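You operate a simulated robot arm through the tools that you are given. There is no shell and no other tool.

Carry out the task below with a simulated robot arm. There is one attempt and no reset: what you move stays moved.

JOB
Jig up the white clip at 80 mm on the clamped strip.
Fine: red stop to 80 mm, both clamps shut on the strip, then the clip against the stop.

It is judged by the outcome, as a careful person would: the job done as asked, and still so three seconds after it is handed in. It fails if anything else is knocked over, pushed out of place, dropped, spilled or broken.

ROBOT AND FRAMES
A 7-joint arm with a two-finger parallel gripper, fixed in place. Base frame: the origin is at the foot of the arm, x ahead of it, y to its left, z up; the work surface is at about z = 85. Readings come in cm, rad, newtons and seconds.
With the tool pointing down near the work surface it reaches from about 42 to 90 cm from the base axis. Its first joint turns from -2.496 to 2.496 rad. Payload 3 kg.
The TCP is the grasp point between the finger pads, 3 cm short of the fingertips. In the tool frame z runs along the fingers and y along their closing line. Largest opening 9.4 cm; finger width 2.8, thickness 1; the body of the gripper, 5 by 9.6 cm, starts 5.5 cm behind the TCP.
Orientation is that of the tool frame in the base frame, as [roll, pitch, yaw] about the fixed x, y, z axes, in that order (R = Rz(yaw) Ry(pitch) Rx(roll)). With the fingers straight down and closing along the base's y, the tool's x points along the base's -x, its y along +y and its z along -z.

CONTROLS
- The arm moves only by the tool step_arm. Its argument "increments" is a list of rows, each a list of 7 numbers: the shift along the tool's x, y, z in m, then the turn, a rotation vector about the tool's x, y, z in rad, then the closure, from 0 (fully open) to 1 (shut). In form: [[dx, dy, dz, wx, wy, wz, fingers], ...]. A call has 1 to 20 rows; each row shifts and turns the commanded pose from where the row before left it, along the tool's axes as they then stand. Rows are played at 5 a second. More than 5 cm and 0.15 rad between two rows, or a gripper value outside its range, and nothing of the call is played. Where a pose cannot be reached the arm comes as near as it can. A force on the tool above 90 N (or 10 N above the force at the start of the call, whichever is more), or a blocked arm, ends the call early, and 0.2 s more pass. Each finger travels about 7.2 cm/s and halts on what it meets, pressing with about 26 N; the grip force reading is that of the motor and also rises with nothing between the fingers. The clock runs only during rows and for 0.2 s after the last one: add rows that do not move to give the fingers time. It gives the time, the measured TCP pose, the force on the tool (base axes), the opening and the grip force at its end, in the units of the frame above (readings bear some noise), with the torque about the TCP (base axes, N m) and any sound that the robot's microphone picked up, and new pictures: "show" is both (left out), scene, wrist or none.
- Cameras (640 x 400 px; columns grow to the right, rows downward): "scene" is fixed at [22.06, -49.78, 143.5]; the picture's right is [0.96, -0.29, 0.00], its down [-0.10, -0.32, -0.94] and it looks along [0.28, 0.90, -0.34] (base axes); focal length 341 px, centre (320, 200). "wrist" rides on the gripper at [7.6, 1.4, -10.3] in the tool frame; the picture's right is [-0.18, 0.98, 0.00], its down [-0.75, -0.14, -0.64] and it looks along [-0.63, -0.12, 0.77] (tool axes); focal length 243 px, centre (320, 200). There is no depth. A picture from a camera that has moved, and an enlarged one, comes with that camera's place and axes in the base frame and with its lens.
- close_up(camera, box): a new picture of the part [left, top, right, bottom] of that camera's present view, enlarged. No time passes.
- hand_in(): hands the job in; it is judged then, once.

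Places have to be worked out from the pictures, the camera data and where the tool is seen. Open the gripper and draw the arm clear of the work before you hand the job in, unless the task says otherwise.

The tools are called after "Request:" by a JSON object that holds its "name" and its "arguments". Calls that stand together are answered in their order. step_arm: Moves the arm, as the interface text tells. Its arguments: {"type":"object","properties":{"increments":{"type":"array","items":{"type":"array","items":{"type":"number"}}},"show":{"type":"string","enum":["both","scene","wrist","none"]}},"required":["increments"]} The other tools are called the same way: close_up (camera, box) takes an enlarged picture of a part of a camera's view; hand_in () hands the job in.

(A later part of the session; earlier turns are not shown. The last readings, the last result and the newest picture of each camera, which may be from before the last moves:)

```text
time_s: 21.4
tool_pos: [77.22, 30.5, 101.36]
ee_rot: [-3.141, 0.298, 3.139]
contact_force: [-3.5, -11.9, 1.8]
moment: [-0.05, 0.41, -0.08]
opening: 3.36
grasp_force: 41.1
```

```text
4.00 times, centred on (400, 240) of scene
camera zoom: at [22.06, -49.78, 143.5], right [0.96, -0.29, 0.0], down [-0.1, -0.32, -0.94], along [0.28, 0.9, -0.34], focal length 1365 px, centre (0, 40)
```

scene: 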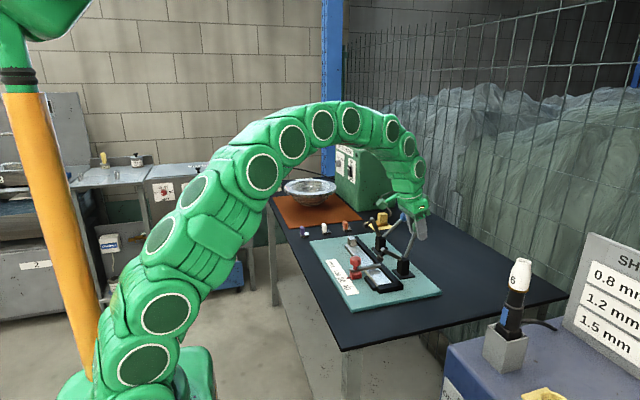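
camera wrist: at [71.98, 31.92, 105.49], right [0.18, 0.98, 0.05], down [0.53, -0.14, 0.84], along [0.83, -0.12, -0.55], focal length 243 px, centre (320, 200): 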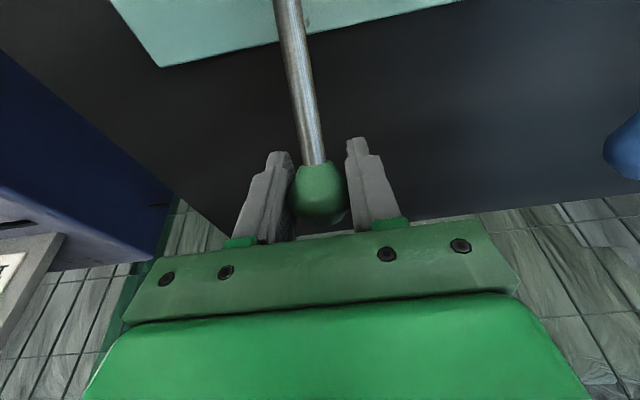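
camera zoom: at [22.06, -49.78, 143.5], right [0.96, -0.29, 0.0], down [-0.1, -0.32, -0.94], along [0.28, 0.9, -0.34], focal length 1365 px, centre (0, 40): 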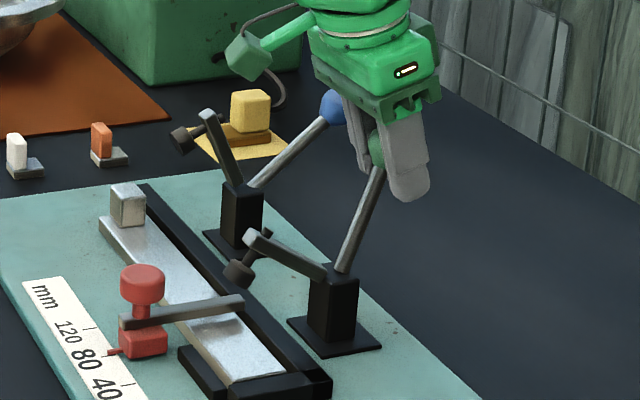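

The clamp arm needs roughly 25–30° more, and the spindle will land clear of the stop bar. I continue in smaller groups and watch for contact.

Request:
{"name": "step_arm", "arguments": {"increments": [[0.0077, -0.0005, -0.0049, 0, 0, 0, 0.7], [0.008, 0, -0.0042, 0, 0, 0, 0.7], [0.0042, 0, -0.0018, 0, 0, 0, 0.7], [0, 0, 0, 0, 0, 0, 0.7]], "show": "scene"}}

Request:
{"name": "close_up", "arguments": {"camera": "scene", "box": [350, 190, 450, 290]}}

```text
time_s: 22.4
tool_pos: [75.07, 30.56, 102.01]
ee_rot: [3.139, 0.303, 3.141]
contact_force: [11.2, -9.7, 18.1]
moment: [0.13, -1.03, -0.11]
opening: 3.33
grasp_force: 44.9
```

scene: 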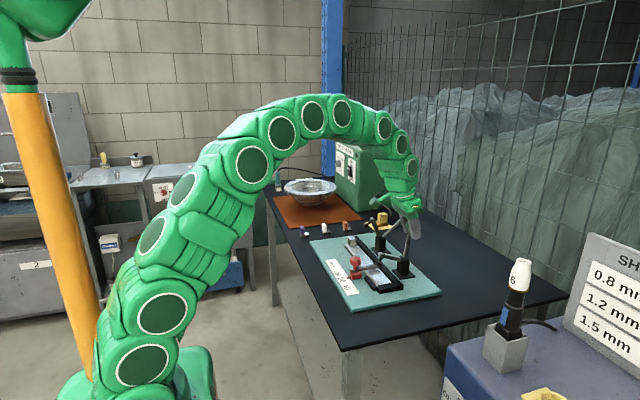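

```text
4.00 times, centred on (400, 240) of scene
camera zoom: at [22.06, -49.78, 143.5], right [0.96, -0.29, 0.0], down [-0.1, -0.32, -0.94], along [0.28, 0.9, -0.34], focal length 1365 px, centre (0, 40)
```

zoom: 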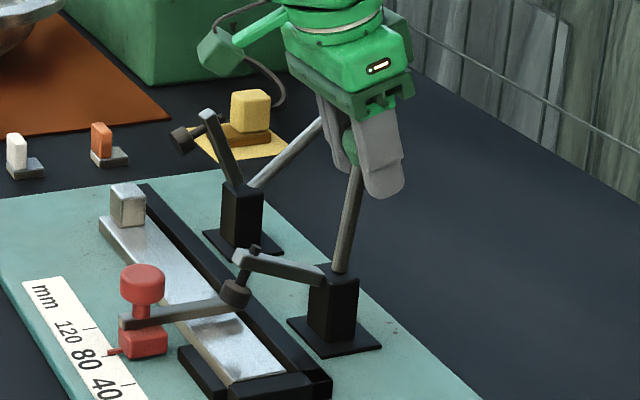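

The arm is nearly down and its spindle is passing in front of (the −y side of) the stop bar. I continue in half-steps until contact with the strip shows in the force.

Request:
{"name": "step_arm", "arguments": {"increments": [[0.0042, 0.0, -0.0013, 0, 0, 0, 0.7], [0.0043, 0, -0.0013, 0, 0, 0, 0.7], [0.0043, 0, -0.0012, 0, 0, 0, 0.7], [0, 0, 0, 0, 0, 0, 0.7]], "show": "scene"}}

Request:
{"name": "close_up", "arguments": {"camera": "scene", "box": [350, 190, 450, 290]}}

```text
time_s: 23.4
tool_pos: [73.66, 30.52, 101.81]
ee_rot: [3.14, 0.3, -3.141]
contact_force: [-1.3, -11.1, -3.1]
moment: [0.11, 0.02, -0.03]
opening: 3.42
grasp_force: 5.6
```

scene: 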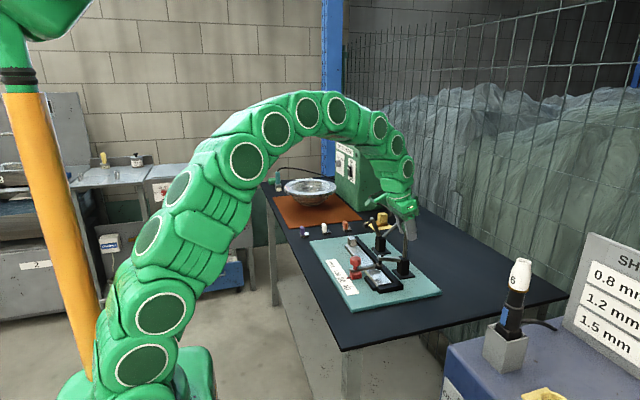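

```text
4.00 times, centred on (400, 240) of scene
camera zoom: at [22.06, -49.78, 143.5], right [0.96, -0.29, 0.0], down [-0.1, -0.32, -0.94], along [0.28, 0.9, -0.34], focal length 1365 px, centre (0, 40)
```

zoom: 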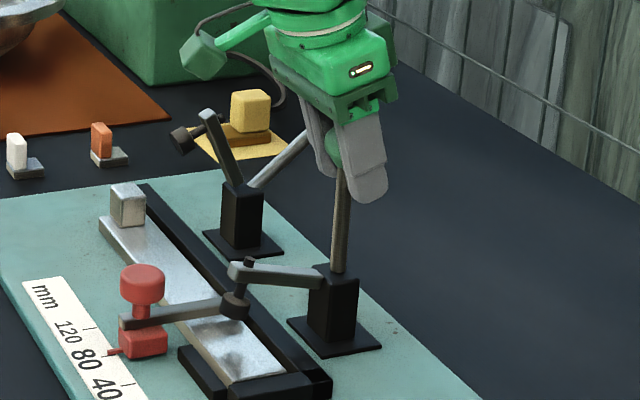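

The handle is about vertical (93°) and the spindle tip is still about 1–1.5 cm above the strip by my estimate. I go on in half-steps and watch for rising force.

Request:
{"name": "step_arm", "arguments": {"increments": [[0.0044, 0.0, -0.001, 0, 0, 0, 0.7], [0.0044, 0, -0.001, 0, 0, 0, 0.7], [0, 0, 0, 0, 0, 0, 0.7]]}}

Request:
{"name": "close_up", "arguments": {"camera": "scene", "box": [360, 220, 440, 300]}}

```text
time_s: 24.2
tool_pos: [72.82, 30.39, 101.91]
ee_rot: [3.141, 0.299, 3.141]
contact_force: [6.6, -5.6, 9.1]
moment: [0.07, -0.89, -0.03]
opening: 3.33
grasp_force: 45.0
camera wrist: at [62.48, 31.93, 109.52], right [0.18, 0.98, 0.05], down [0.53, -0.14, 0.84], along [0.83, -0.12, -0.55], focal length 243 px, centre (320, 200)
```

scene: 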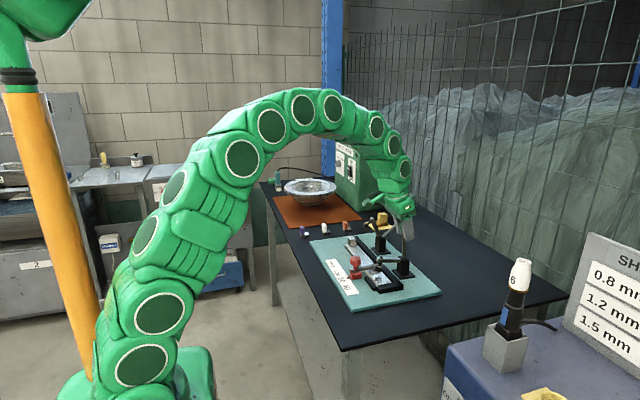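
wrist: 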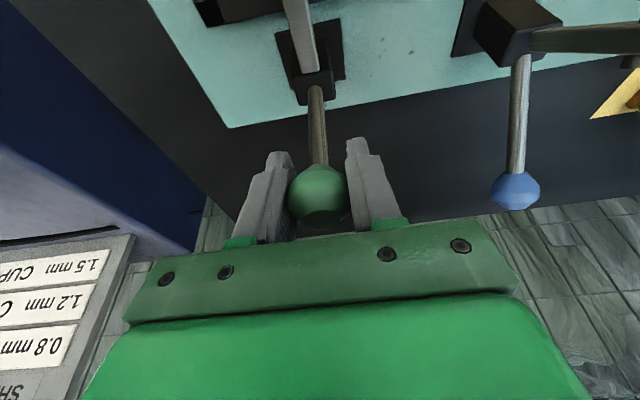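

```text
5.00 times, centred on (400, 260) of scene
camera zoom: at [22.06, -49.78, 143.5], right [0.96, -0.29, 0.0], down [-0.1, -0.32, -0.94], along [0.28, 0.9, -0.34], focal length 1706 px, centre (-80, -100)
```

zoom: 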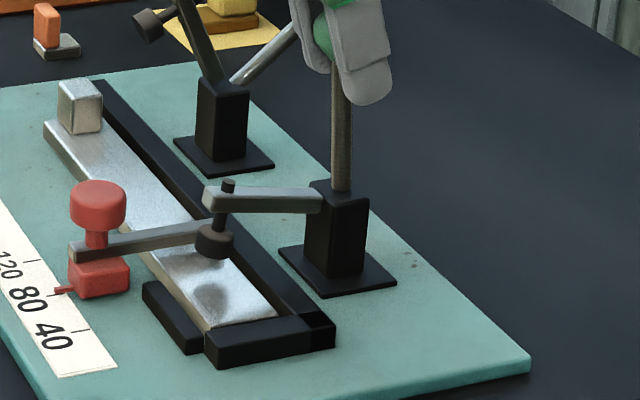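

The spindle's shadow still lies well apart from it, so it has not reached the strip. I swing the handle on past 97° in small steps.

Request:
{"name": "step_arm", "arguments": {"increments": [[0.0045, 0.0, -0.0006, 0, 0, 0, 0.7], [0.0045, 0, -0.0005, 0, 0, 0, 0.7], [0.0045, 0, -0.0002, 0, 0, 0, 0.7], [0, 0, 0, 0, 0, 0, 0.7]], "show": "scene"}}

Request:
{"name": "close_up", "arguments": {"camera": "scene", "box": [360, 220, 440, 300]}}

```text
time_s: 25.2
tool_pos: [71.44, 30.44, 101.71]
ee_rot: [3.141, 0.3, 3.141]
contact_force: [4.7, -16.9, 13.7]
moment: [0.02, -1.06, -0.05]
opening: 3.3
grasp_force: 44.6
```

scene: 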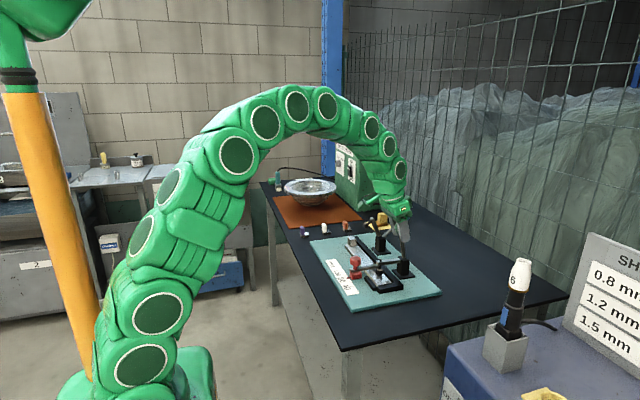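

```text
5.00 times, centred on (400, 260) of scene
camera zoom: at [22.06, -49.78, 143.5], right [0.96, -0.29, 0.0], down [-0.1, -0.32, -0.94], along [0.28, 0.9, -0.34], focal length 1706 px, centre (-80, -100)
```

zoom: 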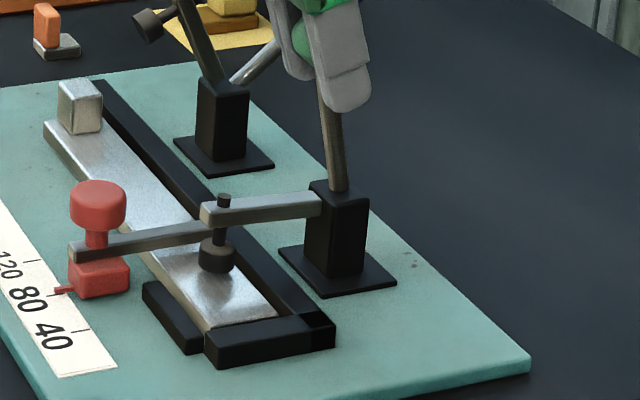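

The spindle is now close to the strip (handle about 105°). I continue in small steps with a slight −y relief and look for the contact force.

Request:
{"name": "step_arm", "arguments": {"increments": [[0.003, -0.0007, 0.0, 0, 0, 0, 0.7], [0.003, 0, 0.0, 0, 0, 0, 0.7], [0, 0, 0, 0, 0, 0, 0.7]], "show": "scene"}}

Request:
{"name": "close_up", "arguments": {"camera": "scene", "box": [365, 235, 425, 290]}}

```text
time_s: 26.0
tool_pos: [70.83, 30.42, 101.53]
ee_rot: [3.141, 0.3, 3.142]
contact_force: [2.2, -14.7, 15.3]
moment: [0.17, -1.07, -0.02]
opening: 3.33
grasp_force: 44.9
```

scene: 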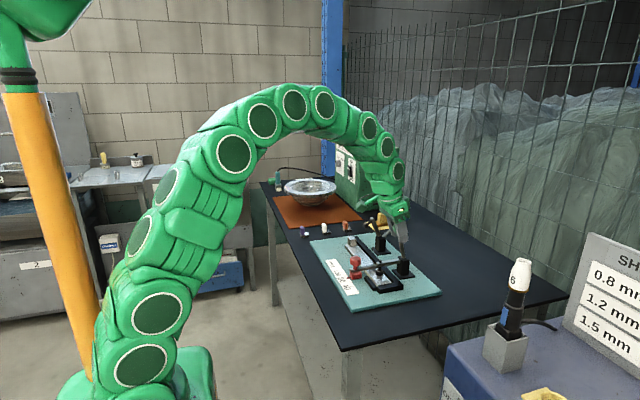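

```text
7.27 times, centred on (395, 262) of scene
camera zoom: at [22.06, -49.78, 143.5], right [0.96, -0.29, 0.0], down [-0.1, -0.32, -0.94], along [0.28, 0.9, -0.34], focal length 2482 px, centre (-226, -254)
```

zoom: 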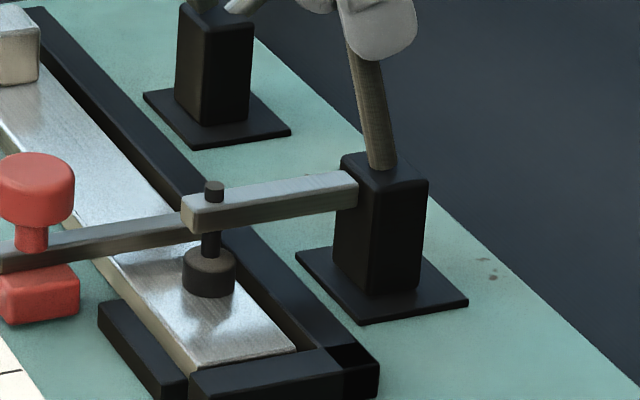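

The arm is about level and the spindle bottom reads z≈87.3, only just above the strip top (~87.1). I continue by small steps.

Request:
{"name": "step_arm", "arguments": {"increments": [[0.003, -0.0004, 0.0001, 0, 0, 0, 0.7], [0.003, 0, 0.0001, 0, 0, 0, 0.7], [0, 0, 0, 0, 0, 0, 0.7]], "show": "scene"}}

Request:
{"name": "close_up", "arguments": {"camera": "scene", "box": [365, 235, 425, 290]}}

```text
time_s: 26.7
tool_pos: [70.68, 30.37, 101.51]
ee_rot: [3.137, 0.314, 3.139]
contact_force: [24.4, 6.3, -15.1]
moment: [-0.02, 0.2, 0.02]
opening: 3.39
grasp_force: 45.1
stopped in row 3: the force on the tool passed its limit at 91 N (the readings are from after the stop); the commanded pose is now the measured one
```

scene: 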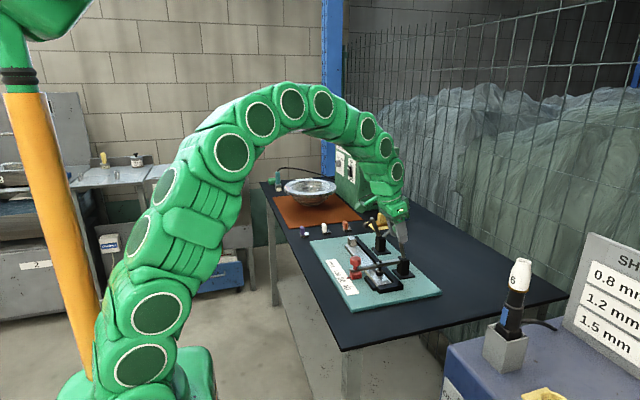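

```text
7.27 times, centred on (395, 262) of scene
camera zoom: at [22.06, -49.78, 143.5], right [0.96, -0.29, 0.0], down [-0.1, -0.32, -0.94], along [0.28, 0.9, -0.34], focal length 2482 px, centre (-226, -254)
```

zoom: 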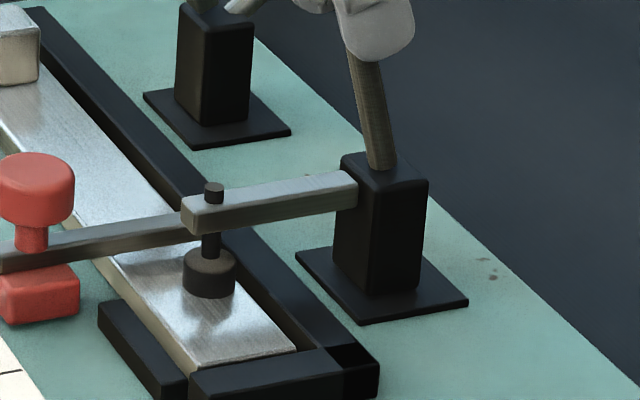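

The move stopped against a hard end at 91 N with the handle near 109°, so the green clamp is fully home. I open the fingers and check that it stays shut.

Request:
{"name": "step_arm", "arguments": {"increments": [[0, 0, 0, 0, 0, 0, 0.5], [0, 0, 0, 0, 0, 0, 0.3], [0, 0, 0, 0, 0, 0, 0.1], [0, 0, 0, 0, 0, 0, 0.0], [0, 0, 0, 0, 0, 0, 0.0]]}}

Request:
{"name": "close_up", "arguments": {"camera": "scene", "box": [365, 235, 425, 290]}}

```text
time_s: 27.9
tool_pos: [70.54, 30.42, 101.47]
ee_rot: [3.136, 0.311, 3.14]
contact_force: [-0.1, -0.5, 0.5]
moment: [0.03, 0.0, 0.01]
opening: 9.39
grasp_force: 0.1
camera wrist: at [60.2, 31.88, 109.04], right [0.17, 0.98, 0.06], down [0.52, -0.14, 0.84], along [0.84, -0.12, -0.54], focal length 243 px, centre (320, 200)
```

scene: 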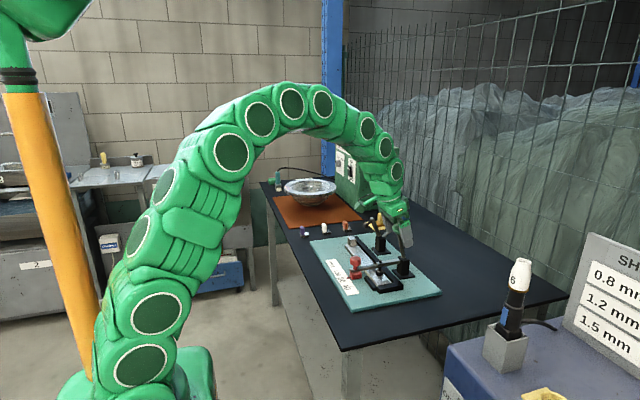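
wrist: 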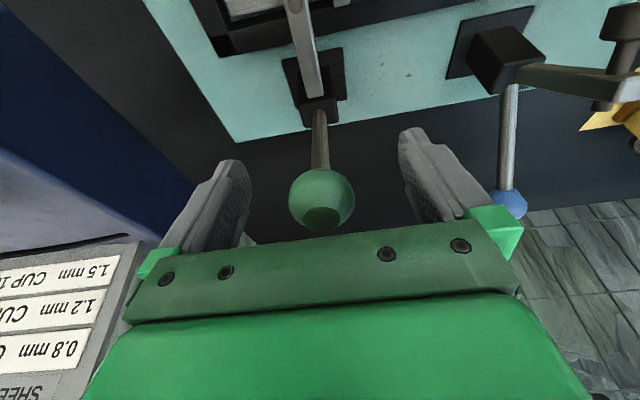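

```text
7.27 times, centred on (395, 262) of scene
camera zoom: at [22.06, -49.78, 143.5], right [0.96, -0.29, 0.0], down [-0.1, -0.32, -0.94], along [0.28, 0.9, -0.34], focal length 2482 px, centre (-226, -254)
```

zoom: 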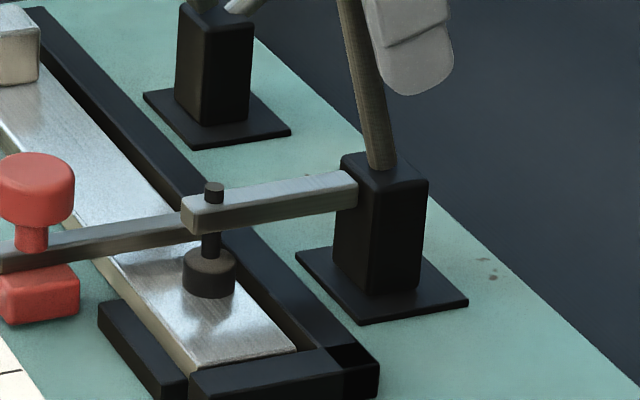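

The green clamp stays shut on the strip after release. I rise clear of its ball, move across toward the blue handle, and add a little more outward tilt for reach.

Request:
{"name": "step_arm", "arguments": {"increments": [[-0.0092, 0, -0.0286, 0, 0, 0, 0], [-0.0092, 0, -0.0286, 0, 0, 0, 0], [-0.0092, 0, -0.0286, 0, 0, 0, 0], [-0.0092, 0, -0.0286, 0, 0, 0, 0], [-0.0105, 0.032, 0.0034, 0, 0, 0, 0], [-0.0105, 0.032, 0.0034, 0, 0, 0, 0], [-0.0105, 0.032, 0.0034, 0, -0.05, 0, 0], [-0.0105, 0.032, 0.0034, 0, -0.05, 0, 0], [-0.0105, 0.031, 0.0034, 0, 0, 0, 0], [0, 0, 0, 0, 0, 0, 0]]}}

Request:
{"name": "close_up", "arguments": {"camera": "scene", "box": [335, 190, 455, 300]}}

```text
time_s: 30.1
tool_pos: [76.09, 46.21, 113.93]
ee_rot: [3.138, 0.41, 3.14]
contact_force: [-0.3, -0.3, -0.5]
moment: [-0.01, 0.0, 0.02]
opening: 9.38
grasp_force: 0.1
camera wrist: at [65.01, 47.7, 120.37], right [0.17, 0.98, 0.08], down [0.43, -0.14, 0.89], along [0.88, -0.12, -0.45], focal length 243 px, centre (320, 200)
```

scene: 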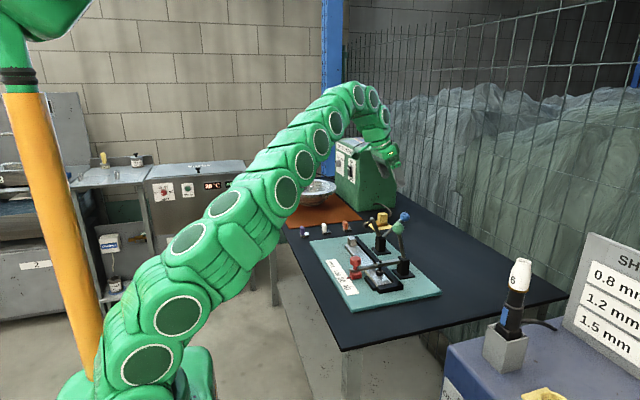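
wrist: 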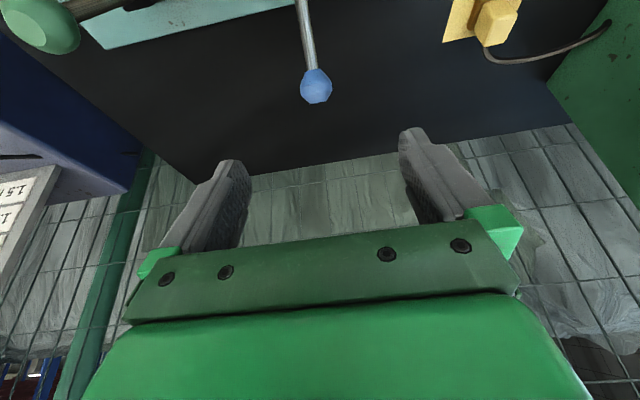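

```text
3.64 times, centred on (395, 245) of scene
camera zoom: at [22.06, -49.78, 143.5], right [0.96, -0.29, 0.0], down [-0.1, -0.32, -0.94], along [0.28, 0.9, -0.34], focal length 1241 px, centre (47, 36)
```

zoom: 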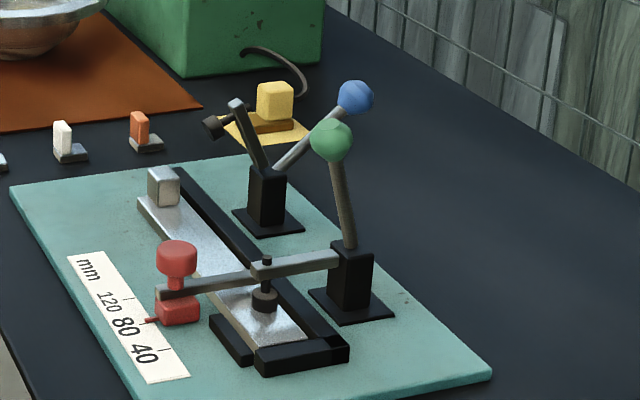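

The blue ball computes to (82.4, 46.0, 97.7). I move out and down to just above it, holding the 0.41 rad tilt.

Request:
{"name": "step_arm", "arguments": {"increments": [[-0.0046, -0.0005, 0.029, 0, 0, 0, 0], [-0.0046, -0.0005, 0.029, 0, 0, 0, 0], [-0.0046, -0.0005, 0.029, 0, 0, 0, 0], [-0.0046, -0.0005, 0.029, 0, 0, 0, 0], [0, 0, 0, 0, 0, 0, 0]]}}

```text
time_s: 31.3
tool_pos: [82.59, 46.21, 103.92]
ee_rot: [3.137, 0.411, 3.139]
contact_force: [-0.2, 0.4, 0.6]
moment: [-0.02, 0.01, 0.06]
opening: 9.42
grasp_force: 0.1
camera wrist: at [71.54, 47.65, 110.43], right [0.17, 0.98, 0.08], down [0.43, -0.14, 0.89], along [0.88, -0.12, -0.45], focal length 243 px, centre (320, 200)
```

scene: 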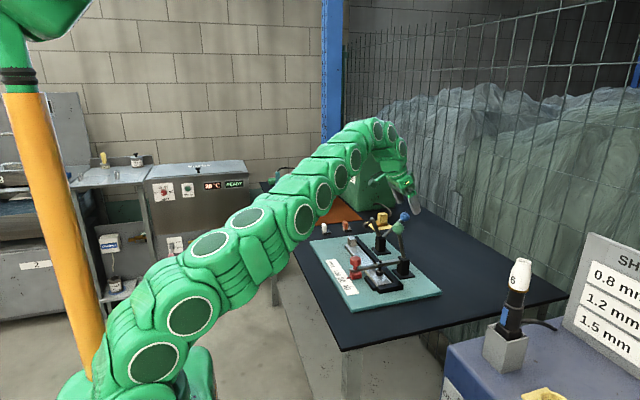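
wrist: 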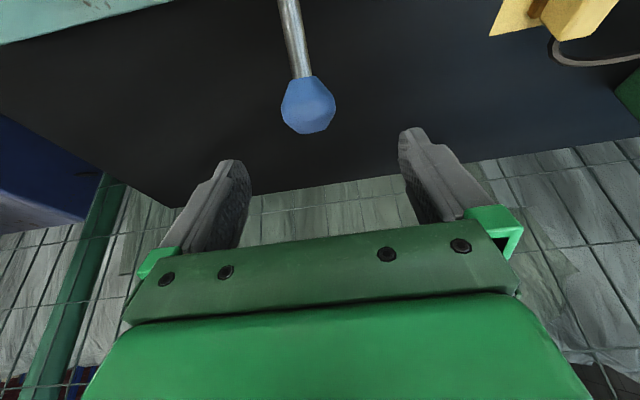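

The ball is at about (82.5, 45.95, 97.7), so I shift 0.25 cm to −y and go down until it is at the TCP.

Request:
{"name": "step_arm", "arguments": {"increments": [[0.0084, -0.001, 0.0189, 0, 0, 0, 0], [0.0084, -0.001, 0.0189, 0, 0, 0, 0], [0.0084, -0.0005, 0.0189, 0, 0, 0, 0], [0, 0, 0, 0, 0, 0, 0]]}}

Request:
{"name": "close_up", "arguments": {"camera": "scene", "box": [350, 170, 450, 270]}}

```text
time_s: 32.3
tool_pos: [82.53, 45.84, 97.74]
ee_rot: [3.138, 0.412, 3.14]
contact_force: [-0.6, 0.7, 0.1]
moment: [-0.03, 0.0, 0.02]
opening: 9.39
grasp_force: 0.1
camera wrist: at [71.41, 47.28, 104.18], right [0.17, 0.98, 0.08], down [0.43, -0.15, 0.89], along [0.89, -0.12, -0.45], focal length 243 px, centre (320, 200)
```

scene: 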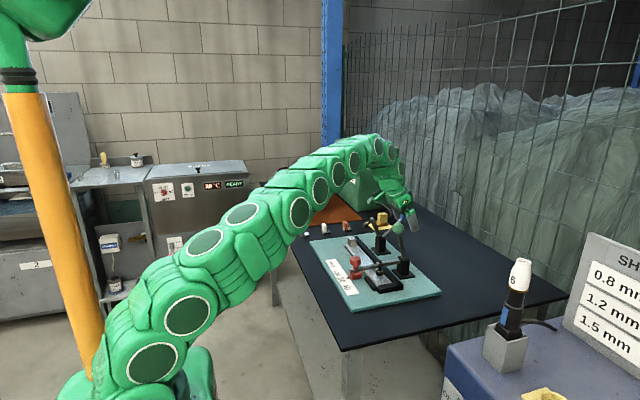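
wrist: 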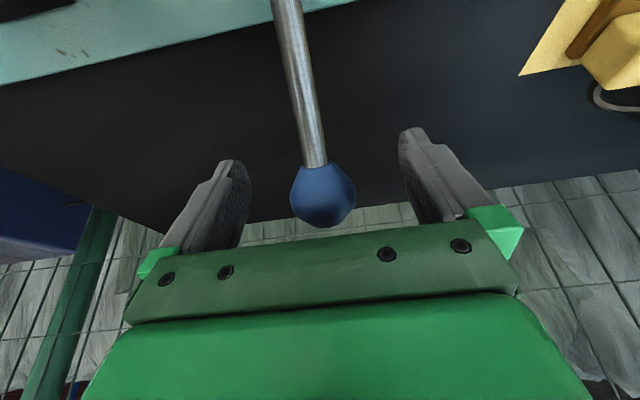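

```text
4.00 times, centred on (400, 220) of scene
camera zoom: at [22.06, -49.78, 143.5], right [0.96, -0.29, 0.0], down [-0.1, -0.32, -0.94], along [0.28, 0.9, -0.34], focal length 1365 px, centre (0, 120)
```

zoom: 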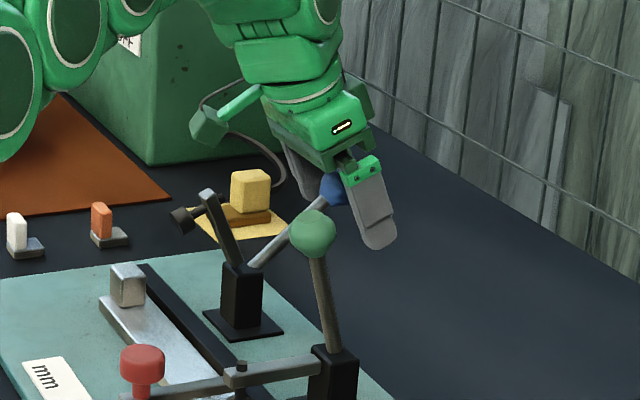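

The blue ball sits between the fingers and the camera box is clear of the clamp arm. I close on the ball and draw the first part of the same arc.

Request:
{"name": "step_arm", "arguments": {"increments": [[0, 0, 0, 0, 0, 0, 0.5], [0, 0, 0, 0, 0, 0, 0.6], [0, 0, 0, 0, 0, 0, 0.65], [0, 0, 0, 0, 0, 0, 0.7], [0, 0, 0, 0, 0, 0, 0.7]], "show": "wrist"}}

```text
time_s: 33.5
tool_pos: [82.47, 45.9, 97.7]
ee_rot: [3.138, 0.412, -3.141]
contact_force: [3.1, 14.3, 0.4]
moment: [-0.04, -0.03, -0.01]
opening: 3.33
grasp_force: 44.7
camera wrist: at [71.36, 47.37, 104.18], right [0.17, 0.98, 0.08], down [0.43, -0.14, 0.89], along [0.89, -0.11, -0.45], focal length 243 px, centre (320, 200)
```

wrist: 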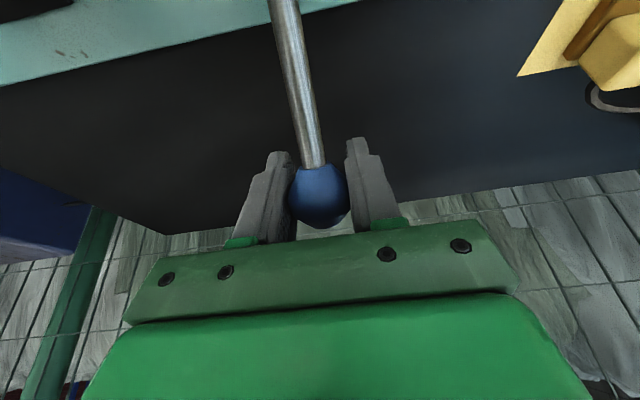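

The ball is held with a 14 N side load to +y, which I relieve by shifting a little. Then I draw the handle through the first 20°.

Request:
{"name": "step_arm", "arguments": {"increments": [[0, 0.0007, 0, 0, 0, 0, 0.7], [0.0025, 0, -0.0087, 0, 0, 0, 0.7], [0.0033, 0, -0.0084, 0, 0, 0, 0.7], [0.0041, 0, -0.0081, 0, 0, 0, 0.7], [0.0047, 0, -0.0077, 0, 0, 0, 0.7], [0, 0, 0, 0, 0, 0, 0.7]], "show": "scene"}}

Request:
{"name": "close_up", "arguments": {"camera": "scene", "box": [350, 170, 450, 270]}}

```text
time_s: 34.9
tool_pos: [79.74, 45.94, 100.02]
ee_rot: [3.14, 0.411, 3.14]
contact_force: [2.7, 9.7, 7.4]
moment: [0.02, 0.11, 0.06]
opening: 3.49
grasp_force: 11.0
```

scene: 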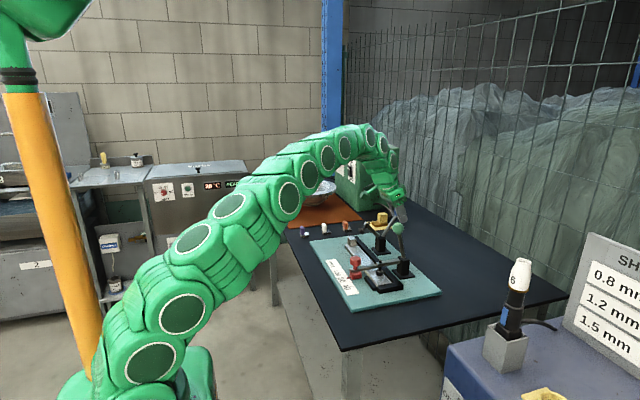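

```text
4.00 times, centred on (400, 220) of scene
camera zoom: at [22.06, -49.78, 143.5], right [0.96, -0.29, 0.0], down [-0.1, -0.32, -0.94], along [0.28, 0.9, -0.34], focal length 1365 px, centre (0, 120)
```

zoom: 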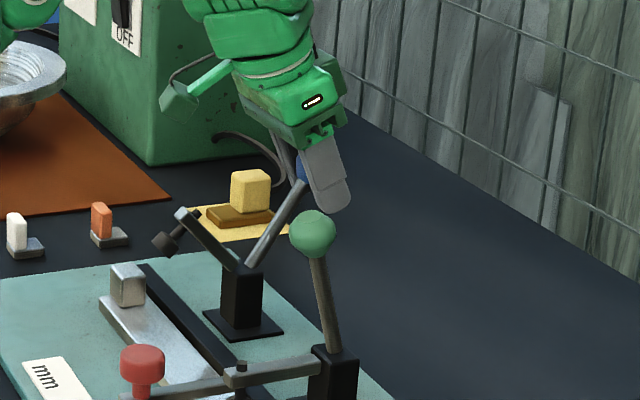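

The blue clamp follows well. I continue through the next 25°.

Request:
{"name": "step_arm", "arguments": {"increments": [[0.0053, 0.0003, -0.0073, 0, 0, 0, 0.72], [0.006, 0, -0.0068, 0, 0, 0, 0.72], [0.0066, 0, -0.0062, 0, 0, 0, 0.72], [0.0071, 0, -0.0057, 0, 0, 0, 0.72], [0.0075, 0, -0.005, 0, 0, 0, 0.72], [0, 0, 0, 0, 0, 0, 0.72]], "show": "scene"}}

Request:
{"name": "close_up", "arguments": {"camera": "scene", "box": [340, 180, 440, 280]}}

```text
time_s: 36.3
tool_pos: [75.66, 45.9, 101.83]
ee_rot: [3.136, 0.412, 3.139]
contact_force: [11.4, -2.5, 20.3]
moment: [0.01, -0.87, -0.17]
opening: 3.35
grasp_force: 45.3
```

scene: 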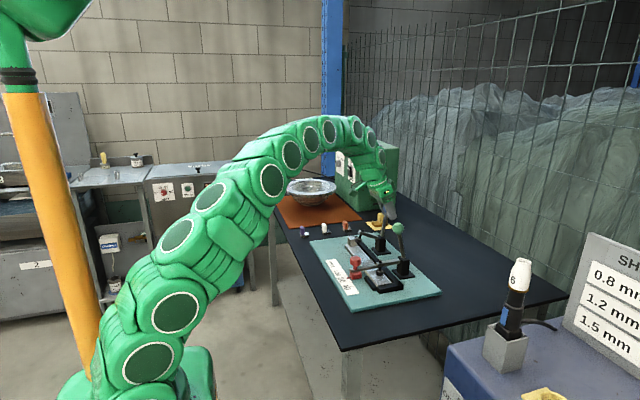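

```text
4.00 times, centred on (390, 230) of scene
camera zoom: at [22.06, -49.78, 143.5], right [0.96, -0.29, 0.0], down [-0.1, -0.32, -0.94], along [0.28, 0.9, -0.34], focal length 1365 px, centre (40, 80)
```

zoom: 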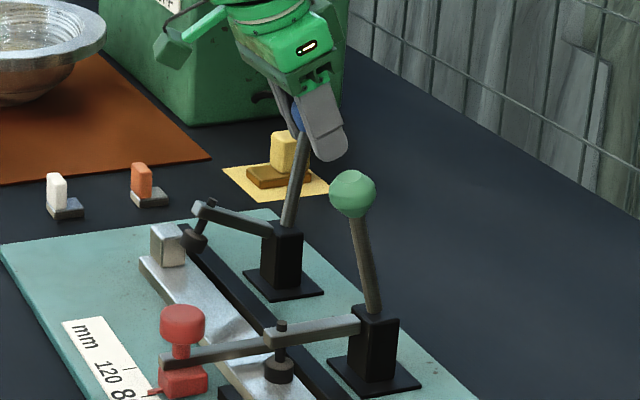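

The blue spindle will land at y≈46, clear of the block on the strip end (near face at y≈49.5). I continue through the next 20°.

Request:
{"name": "step_arm", "arguments": {"increments": [[0.0079, 0.0, -0.0043, 0, 0, 0, 0.72], [0.0082, 0, -0.0036, 0, 0, 0, 0.72], [0.0087, 0, -0.0029, 0, 0, 0, 0.72], [0.0088, 0, -0.0021, 0, 0, 0, 0.72], [0, 0, 0, 0, 0, 0, 0.72]], "show": "scene"}}

Request:
{"name": "close_up", "arguments": {"camera": "scene", "box": [345, 205, 415, 275]}}

```text
time_s: 37.5
tool_pos: [71.86, 45.99, 101.44]
ee_rot: [3.137, 0.411, 3.139]
contact_force: [-0.6, -9.1, 19.1]
moment: [0.05, -0.58, 0.06]
opening: 3.35
grasp_force: 44.9
```

scene: 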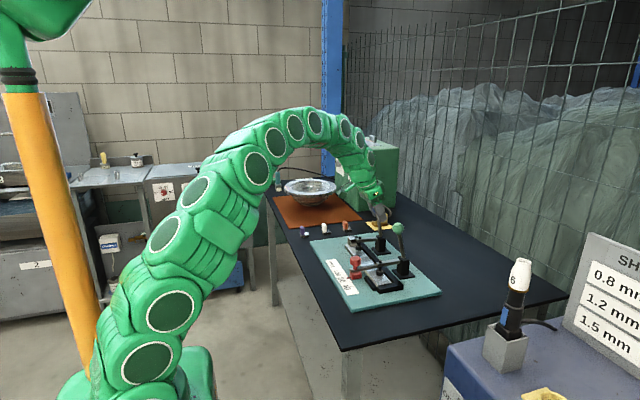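

```text
5.71 times, centred on (380, 240) of scene
camera zoom: at [22.06, -49.78, 143.5], right [0.96, -0.29, 0.0], down [-0.1, -0.32, -0.94], along [0.28, 0.9, -0.34], focal length 1950 px, centre (-23, -29)
```

zoom: 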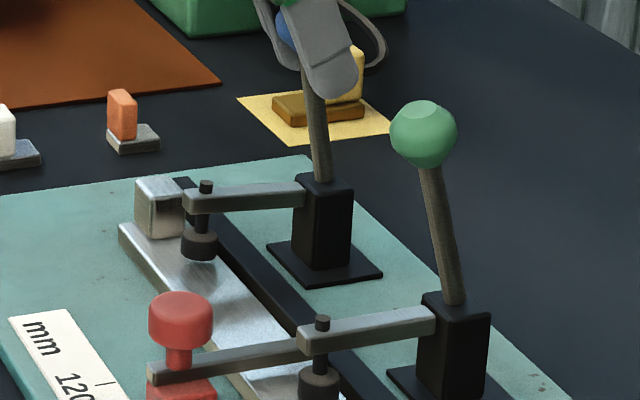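

The blue spindle is close to the strip (green stopped at handle x≈70.6, and blue is now at 71.9). I finish with small steps until it meets its end stop.

Request:
{"name": "step_arm", "arguments": {"increments": [[0.003, -0.0004, -0.0004, 0, 0, 0, 0.72], [0.003, 0, -0.0004, 0, 0, 0, 0.72], [0.003, 0, -0.0003, 0, 0, 0, 0.72], [0.003, 0, -0.0002, 0, 0, 0, 0.72], [0.003, 0, -0.0002, 0, 0, 0, 0.72], [0, 0, 0, 0, 0, 0, 0.72]], "show": "scene"}}

Request:
{"name": "close_up", "arguments": {"camera": "scene", "box": [345, 205, 415, 275]}}

```text
time_s: 39.0
tool_pos: [70.88, 46.1, 101.17]
ee_rot: [3.13, 0.419, 3.137]
contact_force: [20.3, 10.0, -14.0]
moment: [0.03, 0.32, 0.08]
opening: 3.38
grasp_force: 44.9
stopped in row 6: the force on the tool passed its limit at 92 N (the readings are from after the stop); the commanded pose is now the measured one
```

scene: 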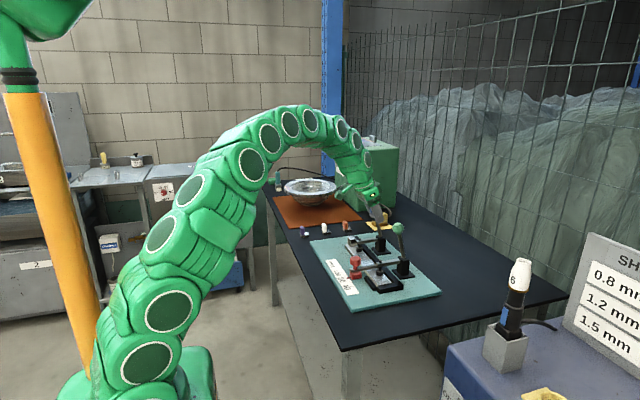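

```text
5.71 times, centred on (380, 240) of scene
camera zoom: at [22.06, -49.78, 143.5], right [0.96, -0.29, 0.0], down [-0.1, -0.32, -0.94], along [0.28, 0.9, -0.34], focal length 1950 px, centre (-23, -29)
```

zoom: 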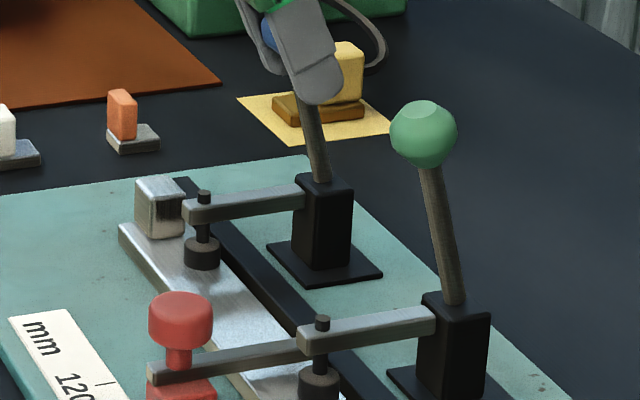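

The blue clamp met its end stop too, at 92 N and the same handle angle as green. I open the fingers, then rise clear.

Request:
{"name": "step_arm", "arguments": {"increments": [[0, 0, 0, 0, 0, 0, 0.5], [0, 0, 0, 0, 0, 0, 0.3], [0, 0, 0, 0, 0, 0, 0.1], [0, 0, 0, 0, 0, 0, 0.0], [-0.0122, 0, -0.0274, 0, 0, 0, 0], [-0.0122, 0, -0.0274, 0, 0, 0, 0], [-0.0122, 0, -0.0274, 0, 0, 0, 0], [-0.0122, 0, -0.0274, 0, 0, 0, 0], [0, 0, 0, 0, 0, 0, 0]]}}

Request:
{"name": "close_up", "arguments": {"camera": "scene", "box": [335, 195, 435, 295]}}

```text
time_s: 41.0
tool_pos: [70.73, 46.07, 113.32]
ee_rot: [3.134, 0.417, 3.14]
contact_force: [0.5, -0.2, 0.0]
moment: [0.03, 0.02, -0.04]
opening: 9.38
grasp_force: 0.0
camera wrist: at [59.59, 47.3, 119.76], right [0.17, 0.98, 0.08], down [0.43, -0.15, 0.89], along [0.89, -0.11, -0.45], focal length 243 px, centre (320, 200)
```

scene: 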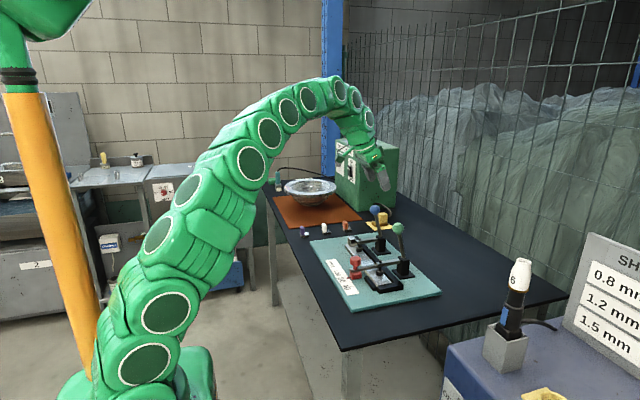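
wrist: 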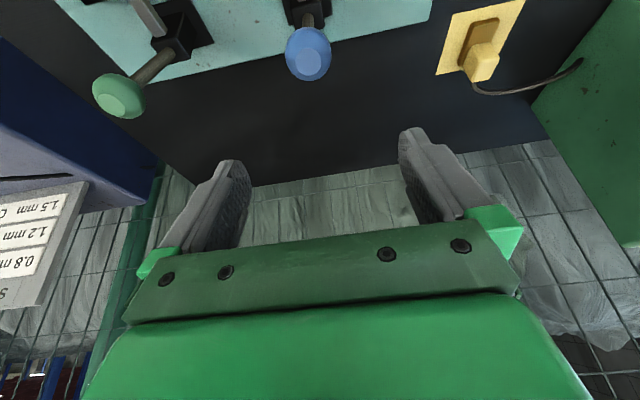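

```text
4.00 times, centred on (385, 245) of scene
camera zoom: at [22.06, -49.78, 143.5], right [0.96, -0.29, 0.0], down [-0.1, -0.32, -0.94], along [0.28, 0.9, -0.34], focal length 1365 px, centre (60, 20)
```

zoom: 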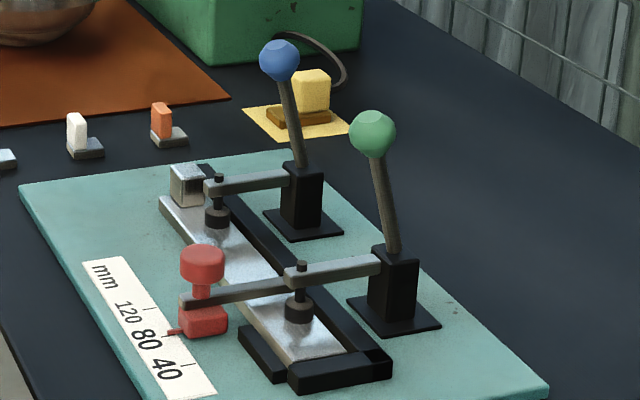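

Both clamps are shut on the strip and the stop still points at 80. Now the clip: I move back inward, take the tilt out, and bring the wrist camera over the three clips.

Request:
{"name": "step_arm", "arguments": {"increments": [[0.0338, 0.02, -0.0059, 0, 0, 0, 0], [0.0338, 0.02, -0.0059, 0, 0, 0, 0], [0.0338, 0.02, -0.0059, 0, 0, 0, 0], [0.0338, 0.02, -0.0059, 0, 0, 0, 0], [0.0338, 0.02, -0.0059, 0, 0, 0, 0], [0.0338, 0.02, -0.0059, 0, 0, 0, 0], [0, 0, 0, 0, 0.139, 0, 0], [0, 0, 0, 0, 0.139, 0, 0], [0, 0, 0, 0, 0.139, 0, 0], [0, 0, 0, 0, 0, 0, 0]]}}

Request:
{"name": "close_up", "arguments": {"camera": "wrist", "box": [240, 60, 480, 220]}}

```text
time_s: 43.2
tool_pos: [50.83, 57.87, 108.25]
ee_rot: [3.134, -0.001, -3.141]
contact_force: [0.3, -0.6, 0.7]
moment: [-0.01, 0.02, 0.01]
opening: 9.42
grasp_force: 0.1
camera wrist: at [43.14, 59.18, 118.65], right [0.18, 0.98, 0.01], down [0.75, -0.15, 0.64], along [0.63, -0.11, -0.77], focal length 243 px, centre (320, 200)
```

scene: 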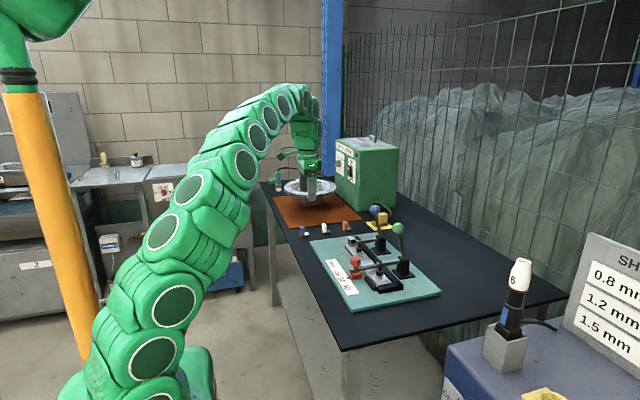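
wrist: 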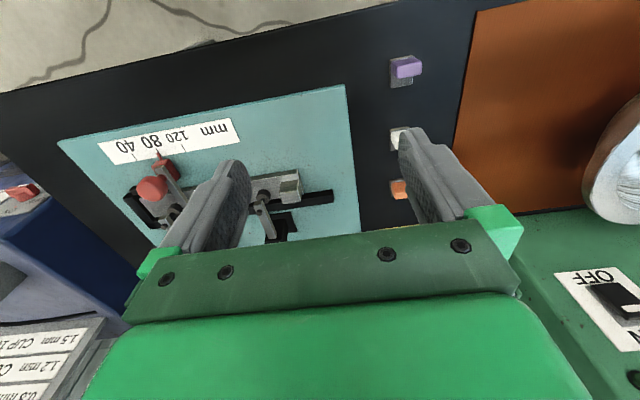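

```text
2.50 times, centred on (360, 140) of wrist
camera zoom: at [43.14, 59.18, 118.65], right [0.18, 0.98, 0.01], down [0.75, -0.15, 0.64], along [0.63, -0.11, -0.77], focal length 606 px, centre (220, 350)
```

zoom: 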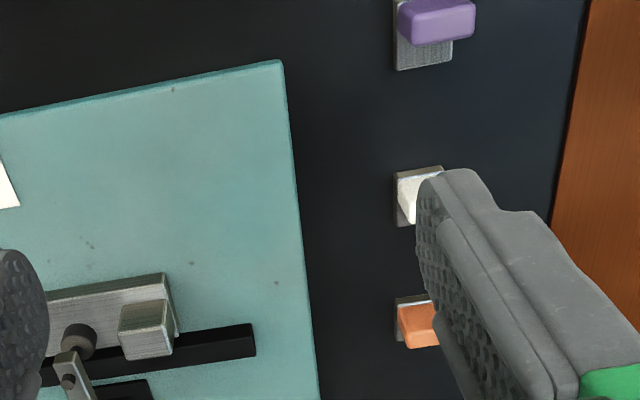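

The right finger hides the white clip. Its base appears to span x≈58.9–62.4 and y≈66.4–69.3. I shift +y and lower to see it between the fingers.

Request:
{"name": "step_arm", "arguments": {"increments": [[0, 0.03, 0.01, 0.003, 0, 0, 0], [0, 0.03, 0.01, 0.003, 0, 0, 0], [0, 0.01, 0.02, 0, 0, 0, 0], [0, 0, 0, 0, 0, 0, 0]], "show": "wrist"}}

Request:
{"name": "close_up", "arguments": {"camera": "wrist", "box": [240, 40, 420, 220]}}

Request:
{"name": "close_up", "arguments": {"camera": "scene", "box": [300, 215, 360, 245]}}

```text
time_s: 44.2
tool_pos: [50.57, 64.64, 104.34]
ee_rot: [3.138, 0.001, -3.14]
contact_force: [-0.6, -0.8, 0.2]
moment: [-0.01, 0.01, 0.03]
opening: 9.38
grasp_force: 0.1
camera wrist: at [42.93, 66.12, 114.8], right [0.18, 0.98, 0.0], down [0.75, -0.14, 0.64], along [0.63, -0.12, -0.77], focal length 243 px, centre (320, 200)
```

wrist: 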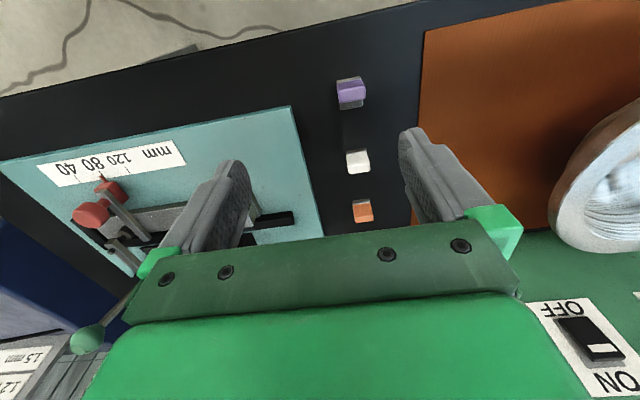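

```text
2.22 times, centred on (330, 130) of wrist
camera zoom: at [42.93, 66.12, 114.8], right [0.18, 0.98, 0.0], down [0.75, -0.14, 0.64], along [0.63, -0.12, -0.77], focal length 539 px, centre (298, 356)
```

zoom: 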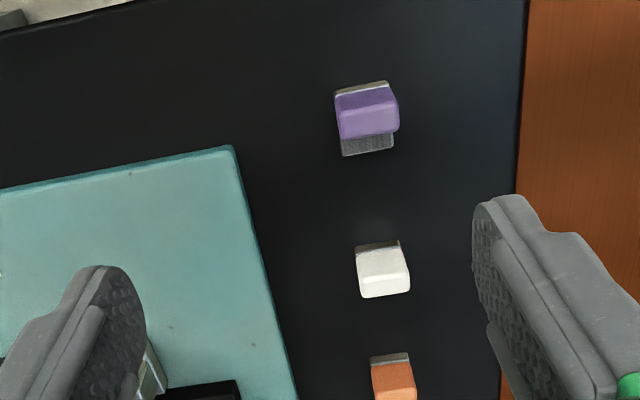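

```text
10.67 times, centred on (330, 230) of scene
camera zoom: at [22.06, -49.78, 143.5], right [0.96, -0.29, 0.0], down [-0.1, -0.32, -0.94], along [0.28, 0.9, -0.34], focal length 3641 px, centre (213, -120)
```

zoom: 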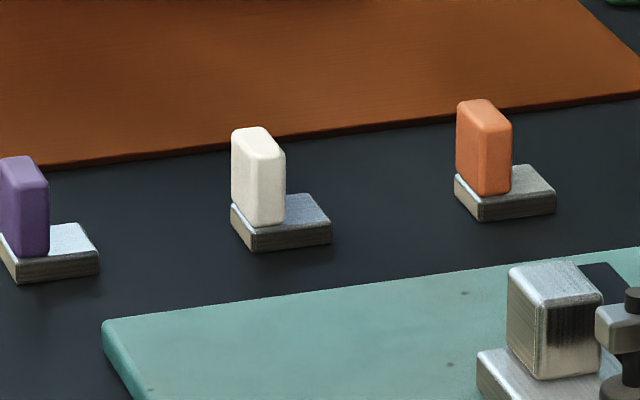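

The clip is a small plate (about 3 × 2.8 cm) with a white upright slab, thin in x and about 2.4 cm along y, at its −x end. I zoom right in on it from the wrist to fix its place.

Request:
{"name": "close_up", "arguments": {"camera": "wrist", "box": [325, 130, 395, 190]}}

Request:
{"name": "close_up", "arguments": {"camera": "wrist", "box": [325, 60, 385, 120]}}

Request:
{"name": "close_up", "arguments": {"camera": "scene", "box": [315, 215, 345, 240]}}

```text
6.67 times, centred on (360, 160) of wrist
camera zoom: at [42.93, 66.12, 114.8], right [0.18, 0.98, 0.0], down [0.75, -0.14, 0.64], along [0.63, -0.12, -0.77], focal length 1618 px, centre (53, 467)
```

zoom: 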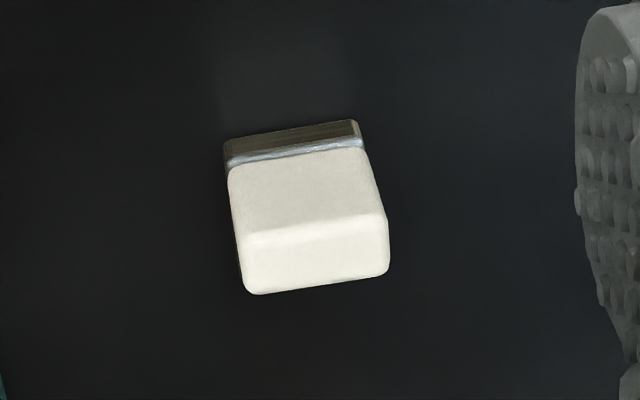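

```text
6.67 times, centred on (355, 90) of wrist
camera zoom: at [42.93, 66.12, 114.8], right [0.18, 0.98, 0.0], down [0.75, -0.14, 0.64], along [0.63, -0.12, -0.77], focal length 1618 px, centre (87, 933)
```

zoom: 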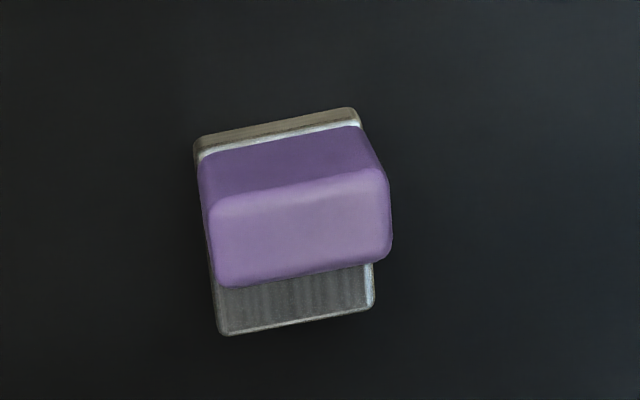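

```text
16.00 times, centred on (330, 228) of scene
camera zoom: at [22.06, -49.78, 143.5], right [0.96, -0.29, 0.0], down [-0.1, -0.32, -0.94], along [0.28, 0.9, -0.34], focal length 5461 px, centre (160, -240)
```

zoom: 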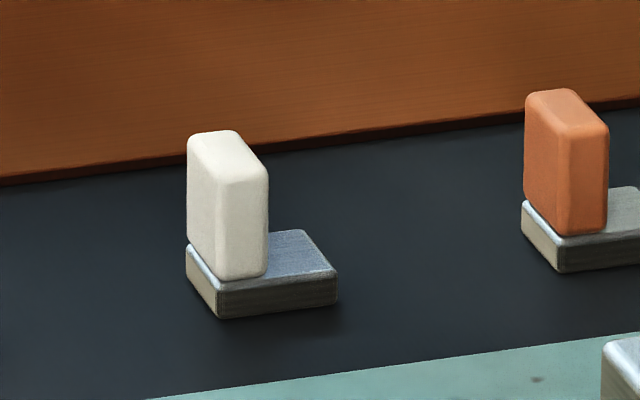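

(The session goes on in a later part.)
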